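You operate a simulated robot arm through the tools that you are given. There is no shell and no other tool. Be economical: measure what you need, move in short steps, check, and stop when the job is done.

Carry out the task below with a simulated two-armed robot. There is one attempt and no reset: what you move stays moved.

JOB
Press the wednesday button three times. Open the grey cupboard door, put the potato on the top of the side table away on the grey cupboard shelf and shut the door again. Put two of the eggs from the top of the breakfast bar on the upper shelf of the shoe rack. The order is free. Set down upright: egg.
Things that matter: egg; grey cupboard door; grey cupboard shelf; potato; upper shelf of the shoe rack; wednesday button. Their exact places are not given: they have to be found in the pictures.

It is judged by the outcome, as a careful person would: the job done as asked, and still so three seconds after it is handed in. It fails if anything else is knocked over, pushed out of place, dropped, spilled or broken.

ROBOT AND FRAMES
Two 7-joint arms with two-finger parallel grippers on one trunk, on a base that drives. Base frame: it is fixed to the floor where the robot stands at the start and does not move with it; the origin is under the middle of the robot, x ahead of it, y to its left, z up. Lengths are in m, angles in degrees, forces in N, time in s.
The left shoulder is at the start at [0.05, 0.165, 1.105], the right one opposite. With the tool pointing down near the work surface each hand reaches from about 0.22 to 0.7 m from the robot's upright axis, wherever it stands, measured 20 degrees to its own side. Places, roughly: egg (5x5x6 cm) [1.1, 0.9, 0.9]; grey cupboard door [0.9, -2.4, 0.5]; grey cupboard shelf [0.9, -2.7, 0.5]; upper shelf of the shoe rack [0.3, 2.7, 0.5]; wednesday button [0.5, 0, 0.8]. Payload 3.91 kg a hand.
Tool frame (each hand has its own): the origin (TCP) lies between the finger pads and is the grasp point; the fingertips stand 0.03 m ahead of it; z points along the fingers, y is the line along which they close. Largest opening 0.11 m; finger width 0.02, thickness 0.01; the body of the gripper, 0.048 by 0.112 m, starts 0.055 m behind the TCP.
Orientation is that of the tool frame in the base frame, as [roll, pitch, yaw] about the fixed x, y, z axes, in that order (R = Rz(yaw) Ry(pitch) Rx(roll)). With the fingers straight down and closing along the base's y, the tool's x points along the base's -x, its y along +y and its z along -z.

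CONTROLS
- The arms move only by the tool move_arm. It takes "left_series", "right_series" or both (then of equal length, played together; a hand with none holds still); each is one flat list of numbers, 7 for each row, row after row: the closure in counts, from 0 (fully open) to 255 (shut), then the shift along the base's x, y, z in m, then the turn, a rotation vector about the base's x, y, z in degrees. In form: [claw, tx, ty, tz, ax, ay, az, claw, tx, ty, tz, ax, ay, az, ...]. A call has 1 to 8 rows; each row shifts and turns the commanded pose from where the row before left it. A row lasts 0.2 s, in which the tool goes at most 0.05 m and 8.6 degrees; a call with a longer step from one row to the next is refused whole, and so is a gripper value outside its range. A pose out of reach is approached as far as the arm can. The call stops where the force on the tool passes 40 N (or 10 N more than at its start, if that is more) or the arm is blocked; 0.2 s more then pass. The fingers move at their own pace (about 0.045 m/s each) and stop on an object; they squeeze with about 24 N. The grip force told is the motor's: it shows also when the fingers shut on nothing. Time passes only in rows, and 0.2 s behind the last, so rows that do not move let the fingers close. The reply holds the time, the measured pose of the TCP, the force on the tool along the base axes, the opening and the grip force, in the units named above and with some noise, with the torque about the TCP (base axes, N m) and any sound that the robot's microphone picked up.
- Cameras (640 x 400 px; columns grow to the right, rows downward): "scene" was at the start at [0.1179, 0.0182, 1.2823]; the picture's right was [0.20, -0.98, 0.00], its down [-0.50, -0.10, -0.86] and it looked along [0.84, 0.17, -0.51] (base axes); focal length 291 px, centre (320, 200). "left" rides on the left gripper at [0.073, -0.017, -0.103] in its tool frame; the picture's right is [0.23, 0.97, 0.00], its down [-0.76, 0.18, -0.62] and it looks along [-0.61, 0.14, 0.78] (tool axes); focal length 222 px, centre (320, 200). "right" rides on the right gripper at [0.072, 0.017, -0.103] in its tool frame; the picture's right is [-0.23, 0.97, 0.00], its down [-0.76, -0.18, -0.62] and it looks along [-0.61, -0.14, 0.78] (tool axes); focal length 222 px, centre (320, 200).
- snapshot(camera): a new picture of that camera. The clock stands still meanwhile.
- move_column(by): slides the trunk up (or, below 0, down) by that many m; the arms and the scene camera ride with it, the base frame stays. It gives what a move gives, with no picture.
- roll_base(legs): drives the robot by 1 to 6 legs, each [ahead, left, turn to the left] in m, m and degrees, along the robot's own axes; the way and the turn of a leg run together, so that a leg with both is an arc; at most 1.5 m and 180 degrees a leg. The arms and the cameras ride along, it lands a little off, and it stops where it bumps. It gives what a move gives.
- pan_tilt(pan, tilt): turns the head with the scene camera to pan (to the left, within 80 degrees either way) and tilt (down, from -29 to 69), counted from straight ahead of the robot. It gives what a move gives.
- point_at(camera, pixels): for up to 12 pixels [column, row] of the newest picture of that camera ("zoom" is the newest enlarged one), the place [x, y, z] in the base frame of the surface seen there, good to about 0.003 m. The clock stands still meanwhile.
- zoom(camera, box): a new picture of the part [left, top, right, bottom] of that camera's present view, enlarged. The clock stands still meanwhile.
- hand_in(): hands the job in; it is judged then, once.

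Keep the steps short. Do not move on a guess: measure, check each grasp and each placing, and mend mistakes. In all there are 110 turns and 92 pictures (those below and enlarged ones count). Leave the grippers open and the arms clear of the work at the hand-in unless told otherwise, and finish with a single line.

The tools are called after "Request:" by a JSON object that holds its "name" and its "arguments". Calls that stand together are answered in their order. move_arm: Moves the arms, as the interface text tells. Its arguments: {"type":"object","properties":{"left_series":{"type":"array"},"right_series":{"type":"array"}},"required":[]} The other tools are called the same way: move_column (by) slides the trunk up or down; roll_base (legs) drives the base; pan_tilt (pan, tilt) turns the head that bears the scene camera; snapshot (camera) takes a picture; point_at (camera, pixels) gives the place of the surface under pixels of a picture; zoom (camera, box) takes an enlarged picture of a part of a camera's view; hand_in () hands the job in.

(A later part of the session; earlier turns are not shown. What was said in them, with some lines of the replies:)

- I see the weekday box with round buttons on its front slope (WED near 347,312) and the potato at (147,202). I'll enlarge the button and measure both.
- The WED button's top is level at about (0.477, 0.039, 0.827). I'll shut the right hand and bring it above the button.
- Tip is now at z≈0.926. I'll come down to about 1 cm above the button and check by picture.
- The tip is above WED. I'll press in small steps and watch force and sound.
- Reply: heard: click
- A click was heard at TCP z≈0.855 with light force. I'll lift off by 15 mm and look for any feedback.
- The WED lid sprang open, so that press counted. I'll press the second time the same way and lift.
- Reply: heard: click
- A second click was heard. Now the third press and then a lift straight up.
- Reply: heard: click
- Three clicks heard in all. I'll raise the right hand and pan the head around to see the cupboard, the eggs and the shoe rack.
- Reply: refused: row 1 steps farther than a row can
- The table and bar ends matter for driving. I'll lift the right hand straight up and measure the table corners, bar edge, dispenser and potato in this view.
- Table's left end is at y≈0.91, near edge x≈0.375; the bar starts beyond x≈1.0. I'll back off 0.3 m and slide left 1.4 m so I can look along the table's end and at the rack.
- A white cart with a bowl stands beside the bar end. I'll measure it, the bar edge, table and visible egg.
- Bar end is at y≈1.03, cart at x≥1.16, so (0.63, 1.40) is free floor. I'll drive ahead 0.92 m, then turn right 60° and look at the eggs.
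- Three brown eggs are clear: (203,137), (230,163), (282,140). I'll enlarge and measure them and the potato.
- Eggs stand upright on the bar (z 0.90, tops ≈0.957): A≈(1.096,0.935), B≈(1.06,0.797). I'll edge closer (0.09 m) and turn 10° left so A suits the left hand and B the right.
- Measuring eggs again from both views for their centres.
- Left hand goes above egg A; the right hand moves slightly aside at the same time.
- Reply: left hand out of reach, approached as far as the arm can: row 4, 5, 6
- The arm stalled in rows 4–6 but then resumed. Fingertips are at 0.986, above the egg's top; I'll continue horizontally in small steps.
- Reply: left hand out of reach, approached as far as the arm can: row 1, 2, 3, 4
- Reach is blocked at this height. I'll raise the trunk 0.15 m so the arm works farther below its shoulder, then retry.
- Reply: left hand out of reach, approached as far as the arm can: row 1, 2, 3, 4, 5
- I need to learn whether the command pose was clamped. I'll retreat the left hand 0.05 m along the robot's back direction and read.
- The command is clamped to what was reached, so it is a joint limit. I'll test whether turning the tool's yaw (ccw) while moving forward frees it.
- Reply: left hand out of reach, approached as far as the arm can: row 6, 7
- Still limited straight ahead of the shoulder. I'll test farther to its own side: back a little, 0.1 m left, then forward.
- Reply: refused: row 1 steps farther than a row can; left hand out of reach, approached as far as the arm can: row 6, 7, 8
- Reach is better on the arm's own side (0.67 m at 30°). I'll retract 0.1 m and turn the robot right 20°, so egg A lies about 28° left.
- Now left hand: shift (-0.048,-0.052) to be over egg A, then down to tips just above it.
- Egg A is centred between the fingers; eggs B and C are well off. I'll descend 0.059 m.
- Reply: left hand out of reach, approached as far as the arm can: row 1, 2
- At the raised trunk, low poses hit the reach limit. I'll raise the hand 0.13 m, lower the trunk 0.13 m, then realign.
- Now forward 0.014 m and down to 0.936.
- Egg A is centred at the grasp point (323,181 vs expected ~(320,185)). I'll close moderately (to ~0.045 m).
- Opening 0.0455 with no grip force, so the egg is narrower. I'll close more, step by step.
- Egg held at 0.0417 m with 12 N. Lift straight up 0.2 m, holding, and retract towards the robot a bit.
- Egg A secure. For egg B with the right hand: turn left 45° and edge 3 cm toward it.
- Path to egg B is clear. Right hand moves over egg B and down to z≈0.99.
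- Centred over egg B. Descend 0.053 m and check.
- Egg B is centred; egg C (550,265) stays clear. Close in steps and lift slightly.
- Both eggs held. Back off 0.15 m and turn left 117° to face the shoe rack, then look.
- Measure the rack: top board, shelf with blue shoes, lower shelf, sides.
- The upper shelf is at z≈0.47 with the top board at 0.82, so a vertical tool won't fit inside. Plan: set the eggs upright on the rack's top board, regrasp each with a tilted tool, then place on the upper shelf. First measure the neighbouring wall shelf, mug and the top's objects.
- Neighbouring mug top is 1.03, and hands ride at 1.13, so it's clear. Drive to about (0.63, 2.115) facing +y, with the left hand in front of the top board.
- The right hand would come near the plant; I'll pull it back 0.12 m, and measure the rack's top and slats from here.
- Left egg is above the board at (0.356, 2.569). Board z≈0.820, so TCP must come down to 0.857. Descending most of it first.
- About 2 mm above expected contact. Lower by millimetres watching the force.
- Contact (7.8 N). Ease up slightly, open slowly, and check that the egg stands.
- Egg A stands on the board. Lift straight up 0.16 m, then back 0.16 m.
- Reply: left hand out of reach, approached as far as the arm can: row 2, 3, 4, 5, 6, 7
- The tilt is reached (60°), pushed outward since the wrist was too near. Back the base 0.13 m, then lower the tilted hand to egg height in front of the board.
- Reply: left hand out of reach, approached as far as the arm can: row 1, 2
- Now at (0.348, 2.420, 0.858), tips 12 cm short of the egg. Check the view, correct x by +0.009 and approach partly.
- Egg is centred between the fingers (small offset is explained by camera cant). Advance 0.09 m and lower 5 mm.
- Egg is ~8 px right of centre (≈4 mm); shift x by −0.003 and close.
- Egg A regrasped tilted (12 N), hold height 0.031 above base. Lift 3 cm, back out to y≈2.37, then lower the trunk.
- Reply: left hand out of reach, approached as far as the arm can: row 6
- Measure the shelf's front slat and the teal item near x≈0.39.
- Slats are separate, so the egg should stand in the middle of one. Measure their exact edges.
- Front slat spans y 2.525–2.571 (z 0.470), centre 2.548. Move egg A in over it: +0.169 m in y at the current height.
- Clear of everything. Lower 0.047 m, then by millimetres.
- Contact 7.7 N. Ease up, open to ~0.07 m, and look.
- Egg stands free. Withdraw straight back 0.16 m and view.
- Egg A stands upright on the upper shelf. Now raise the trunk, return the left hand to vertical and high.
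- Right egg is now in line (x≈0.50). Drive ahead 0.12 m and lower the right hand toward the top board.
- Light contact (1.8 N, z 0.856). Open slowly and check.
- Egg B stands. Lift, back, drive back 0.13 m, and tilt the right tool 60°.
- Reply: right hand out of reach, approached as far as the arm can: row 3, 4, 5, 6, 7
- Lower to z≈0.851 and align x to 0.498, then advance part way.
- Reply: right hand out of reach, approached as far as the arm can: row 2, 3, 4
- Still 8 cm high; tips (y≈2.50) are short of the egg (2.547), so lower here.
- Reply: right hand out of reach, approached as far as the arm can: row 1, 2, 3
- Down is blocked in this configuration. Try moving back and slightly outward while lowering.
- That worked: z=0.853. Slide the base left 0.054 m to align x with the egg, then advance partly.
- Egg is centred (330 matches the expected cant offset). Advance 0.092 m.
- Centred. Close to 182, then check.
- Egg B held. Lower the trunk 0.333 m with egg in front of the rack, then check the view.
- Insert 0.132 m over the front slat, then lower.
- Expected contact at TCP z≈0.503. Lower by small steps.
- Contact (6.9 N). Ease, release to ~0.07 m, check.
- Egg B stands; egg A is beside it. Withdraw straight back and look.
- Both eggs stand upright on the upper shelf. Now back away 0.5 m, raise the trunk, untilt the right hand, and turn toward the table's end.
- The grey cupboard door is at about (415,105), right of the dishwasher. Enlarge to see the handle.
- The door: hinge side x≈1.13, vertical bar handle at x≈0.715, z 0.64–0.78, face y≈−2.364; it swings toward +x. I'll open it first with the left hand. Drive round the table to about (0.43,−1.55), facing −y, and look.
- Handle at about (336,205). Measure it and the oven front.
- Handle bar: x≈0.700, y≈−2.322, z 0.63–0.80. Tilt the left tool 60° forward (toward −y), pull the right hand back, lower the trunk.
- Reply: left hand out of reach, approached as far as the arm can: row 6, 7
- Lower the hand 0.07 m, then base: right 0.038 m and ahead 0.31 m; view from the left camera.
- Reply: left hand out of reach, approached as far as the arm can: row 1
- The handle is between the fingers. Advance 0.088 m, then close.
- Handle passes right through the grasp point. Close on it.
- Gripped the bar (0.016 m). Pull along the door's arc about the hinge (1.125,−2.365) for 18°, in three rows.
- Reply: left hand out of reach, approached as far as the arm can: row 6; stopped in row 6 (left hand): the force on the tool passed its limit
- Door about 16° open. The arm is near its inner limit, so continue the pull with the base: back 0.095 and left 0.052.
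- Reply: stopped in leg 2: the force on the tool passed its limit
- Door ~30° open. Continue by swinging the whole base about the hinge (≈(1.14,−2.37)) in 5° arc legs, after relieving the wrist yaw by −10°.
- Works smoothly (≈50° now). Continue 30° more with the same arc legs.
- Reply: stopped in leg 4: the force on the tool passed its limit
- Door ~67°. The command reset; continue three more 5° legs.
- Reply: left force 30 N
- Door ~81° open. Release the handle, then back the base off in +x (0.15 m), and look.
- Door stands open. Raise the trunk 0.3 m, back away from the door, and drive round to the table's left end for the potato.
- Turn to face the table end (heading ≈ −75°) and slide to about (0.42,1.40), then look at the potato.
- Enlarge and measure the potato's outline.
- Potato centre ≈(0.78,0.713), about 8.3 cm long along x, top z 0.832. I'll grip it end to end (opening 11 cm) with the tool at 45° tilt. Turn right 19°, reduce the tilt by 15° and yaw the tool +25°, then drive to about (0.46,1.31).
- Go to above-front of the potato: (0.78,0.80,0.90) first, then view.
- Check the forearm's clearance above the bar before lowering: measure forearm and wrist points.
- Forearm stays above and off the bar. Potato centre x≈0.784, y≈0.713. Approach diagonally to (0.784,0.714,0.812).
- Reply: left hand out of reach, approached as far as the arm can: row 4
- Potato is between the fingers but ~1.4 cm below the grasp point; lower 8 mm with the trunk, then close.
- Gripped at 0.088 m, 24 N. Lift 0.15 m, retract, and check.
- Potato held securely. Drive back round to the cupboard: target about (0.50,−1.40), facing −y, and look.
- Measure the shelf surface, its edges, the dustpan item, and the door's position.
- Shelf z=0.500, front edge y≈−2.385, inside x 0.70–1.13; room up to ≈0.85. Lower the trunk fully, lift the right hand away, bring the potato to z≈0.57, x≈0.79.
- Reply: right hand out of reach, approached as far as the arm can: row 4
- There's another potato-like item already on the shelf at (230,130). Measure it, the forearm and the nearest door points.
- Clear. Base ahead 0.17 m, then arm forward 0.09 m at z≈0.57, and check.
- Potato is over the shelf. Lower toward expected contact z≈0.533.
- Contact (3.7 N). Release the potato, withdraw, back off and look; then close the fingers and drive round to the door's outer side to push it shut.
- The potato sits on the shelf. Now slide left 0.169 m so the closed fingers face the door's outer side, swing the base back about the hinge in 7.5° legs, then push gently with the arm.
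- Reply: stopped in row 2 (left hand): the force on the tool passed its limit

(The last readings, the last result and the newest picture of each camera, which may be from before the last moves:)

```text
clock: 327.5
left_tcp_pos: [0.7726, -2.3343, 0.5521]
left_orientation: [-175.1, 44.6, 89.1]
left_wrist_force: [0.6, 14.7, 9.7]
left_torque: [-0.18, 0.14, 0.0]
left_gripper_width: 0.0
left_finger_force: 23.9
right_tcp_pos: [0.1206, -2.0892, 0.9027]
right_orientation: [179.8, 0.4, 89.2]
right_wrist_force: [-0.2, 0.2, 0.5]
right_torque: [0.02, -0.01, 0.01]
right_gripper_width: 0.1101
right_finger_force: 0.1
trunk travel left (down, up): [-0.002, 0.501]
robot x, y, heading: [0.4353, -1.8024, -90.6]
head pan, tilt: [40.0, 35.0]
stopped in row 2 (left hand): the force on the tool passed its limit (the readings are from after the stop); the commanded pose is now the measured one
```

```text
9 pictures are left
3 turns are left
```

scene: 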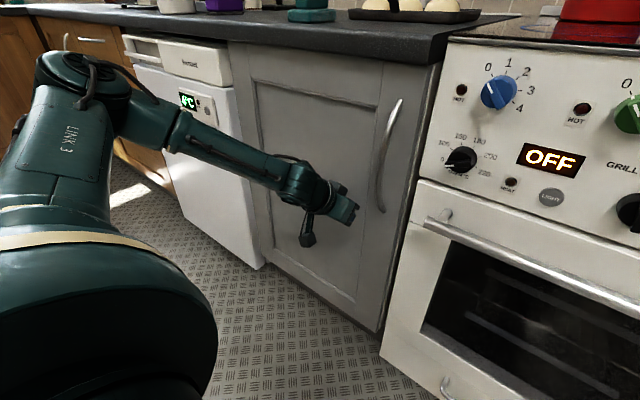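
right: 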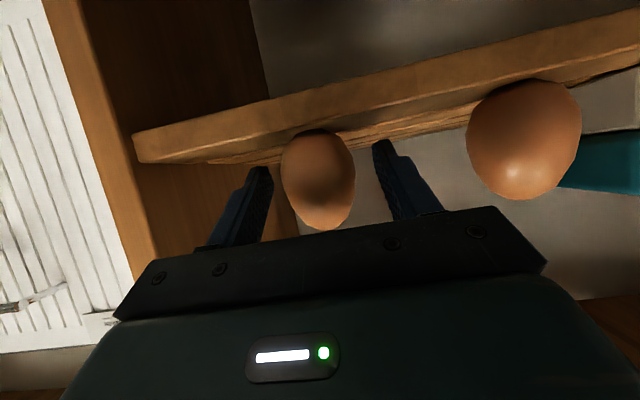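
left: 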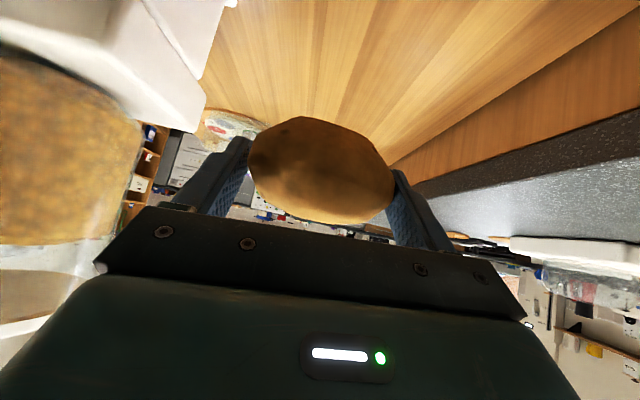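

The door is shut with firm contact (y≈−2.334 TCP). Back off, open the gripper and verify that the door face is flush.

Request:
{"name": "roll_base", "arguments": {"legs": [[-0.4, 0, 0]]}}

Request:
{"name": "move_arm", "arguments": {"left_series": [0, 0, 0, 0, 0, 0, 0, 0, 0, 0, 0, 0, 0, 0, 0, 0, 0, 0, 0, 0, 0, 0, 0, 0, 0, 0, 0, 0, 0, 0, 0, 0, 0, 0, 0, 0, 0, 0, 0, 0, 0, 0]}}

Request:
{"name": "pan_tilt", "arguments": {"pan": 15, "tilt": 20}}

Request:
{"name": "zoom", "arguments": {"camera": "scene", "box": [120, 60, 520, 310]}}

Request:
{"name": "point_at", "arguments": {"camera": "zoom", "pixels": [[300, 200], [320, 200], [340, 200], [360, 200], [380, 200], [400, 200], [300, 150], [340, 150], [380, 150], [240, 150], [200, 150]]}}

```text
clock: 330.0
left_tcp_pos: [0.781, -1.934, 0.5531]
left_orientation: [-175.2, 44.6, 89.6]
left_wrist_force: [0.4, -0.3, -0.1]
left_torque: [0.0, 0.01, 0.02]
left_gripper_width: 0.0
left_finger_force: 24.1
right_tcp_pos: [0.1266, -1.6912, 0.9021]
right_orientation: [179.8, 0.4, 89.6]
right_wrist_force: [0.6, 0.4, 0.5]
right_torque: [0.0, 0.03, 0.0]
right_gripper_width: 0.11
right_finger_force: 0.0
trunk travel left (down, up): [-0.002, 0.501]
robot x, y, heading: [0.4412, -1.3983, -90.6]
head pan, tilt: [40.0, 35.0]
```

```text
clock: 331.4
left_tcp_pos: [0.7808, -1.931, 0.5541]
left_orientation: [-175.2, 44.7, 89.6]
left_wrist_force: [-0.5, 0.4, -0.4]
left_torque: [-0.02, 0.02, -0.01]
left_gripper_width: 0.1097
left_finger_force: 0.0
right_tcp_pos: [0.1268, -1.6903, 0.9021]
right_orientation: [179.8, 0.4, 89.6]
right_wrist_force: [-0.6, -0.2, -0.6]
right_torque: [-0.01, 0.01, 0.01]
right_gripper_width: 0.1102
right_finger_force: 0.0
trunk travel left (down, up): [-0.002, 0.501]
robot x, y, heading: [0.4402, -1.4018, -90.5]
head pan, tilt: [40.0, 35.0]
```

```text
clock: 332.3
left_tcp_pos: [0.7807, -1.9327, 0.5524]
left_orientation: [-175.3, 44.6, 89.5]
left_wrist_force: [-0.2, -0.2, -1.4]
left_torque: [-0.01, -0.02, 0.02]
left_gripper_width: 0.1101
left_finger_force: 0.1
right_tcp_pos: [0.1275, -1.6899, 0.9026]
right_orientation: [179.9, 0.5, 89.6]
right_wrist_force: [-0.3, 0.7, -0.4]
right_torque: [0.03, -0.01, 0.0]
right_gripper_width: 0.1101
right_finger_force: 0.0
trunk travel left (down, up): [-0.002, 0.501]
robot x, y, heading: [0.4341, -1.3983, -89.9]
head pan, tilt: [15.0, 20.0]
```

```text
1.60 times, centred on (320, 185) of scene
```

zoom: 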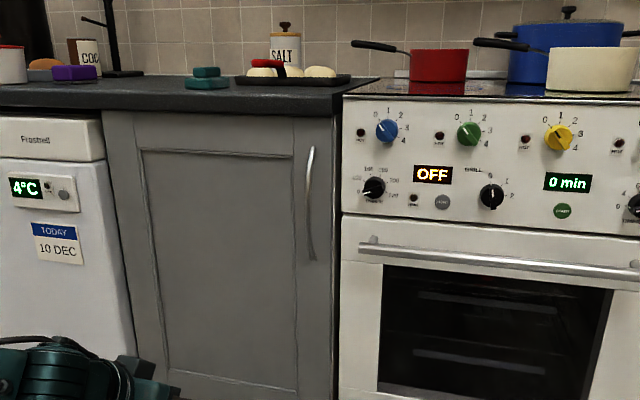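

```text
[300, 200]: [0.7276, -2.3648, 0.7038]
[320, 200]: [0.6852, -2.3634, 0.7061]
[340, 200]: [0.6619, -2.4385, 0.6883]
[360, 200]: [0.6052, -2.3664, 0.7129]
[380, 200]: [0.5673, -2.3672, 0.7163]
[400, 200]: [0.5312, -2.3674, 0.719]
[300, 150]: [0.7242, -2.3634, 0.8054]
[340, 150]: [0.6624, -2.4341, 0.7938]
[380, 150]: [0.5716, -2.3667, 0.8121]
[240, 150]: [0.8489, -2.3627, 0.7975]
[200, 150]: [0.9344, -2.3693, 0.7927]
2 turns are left
```

The door face measures y≈−2.364 along its whole width, the same as when it was first closed. All three parts of the job are done, both grippers are open and the arms are clear, so I'm handing in.

Request:
{"name": "hand_in", "arguments": {}}

```text
The job is handed in.
```

Wednesday button pressed three times, the potato put on the grey cupboard shelf with the door shut again, and two eggs standing upright on the upper shelf of the shoe rack — all handed in.
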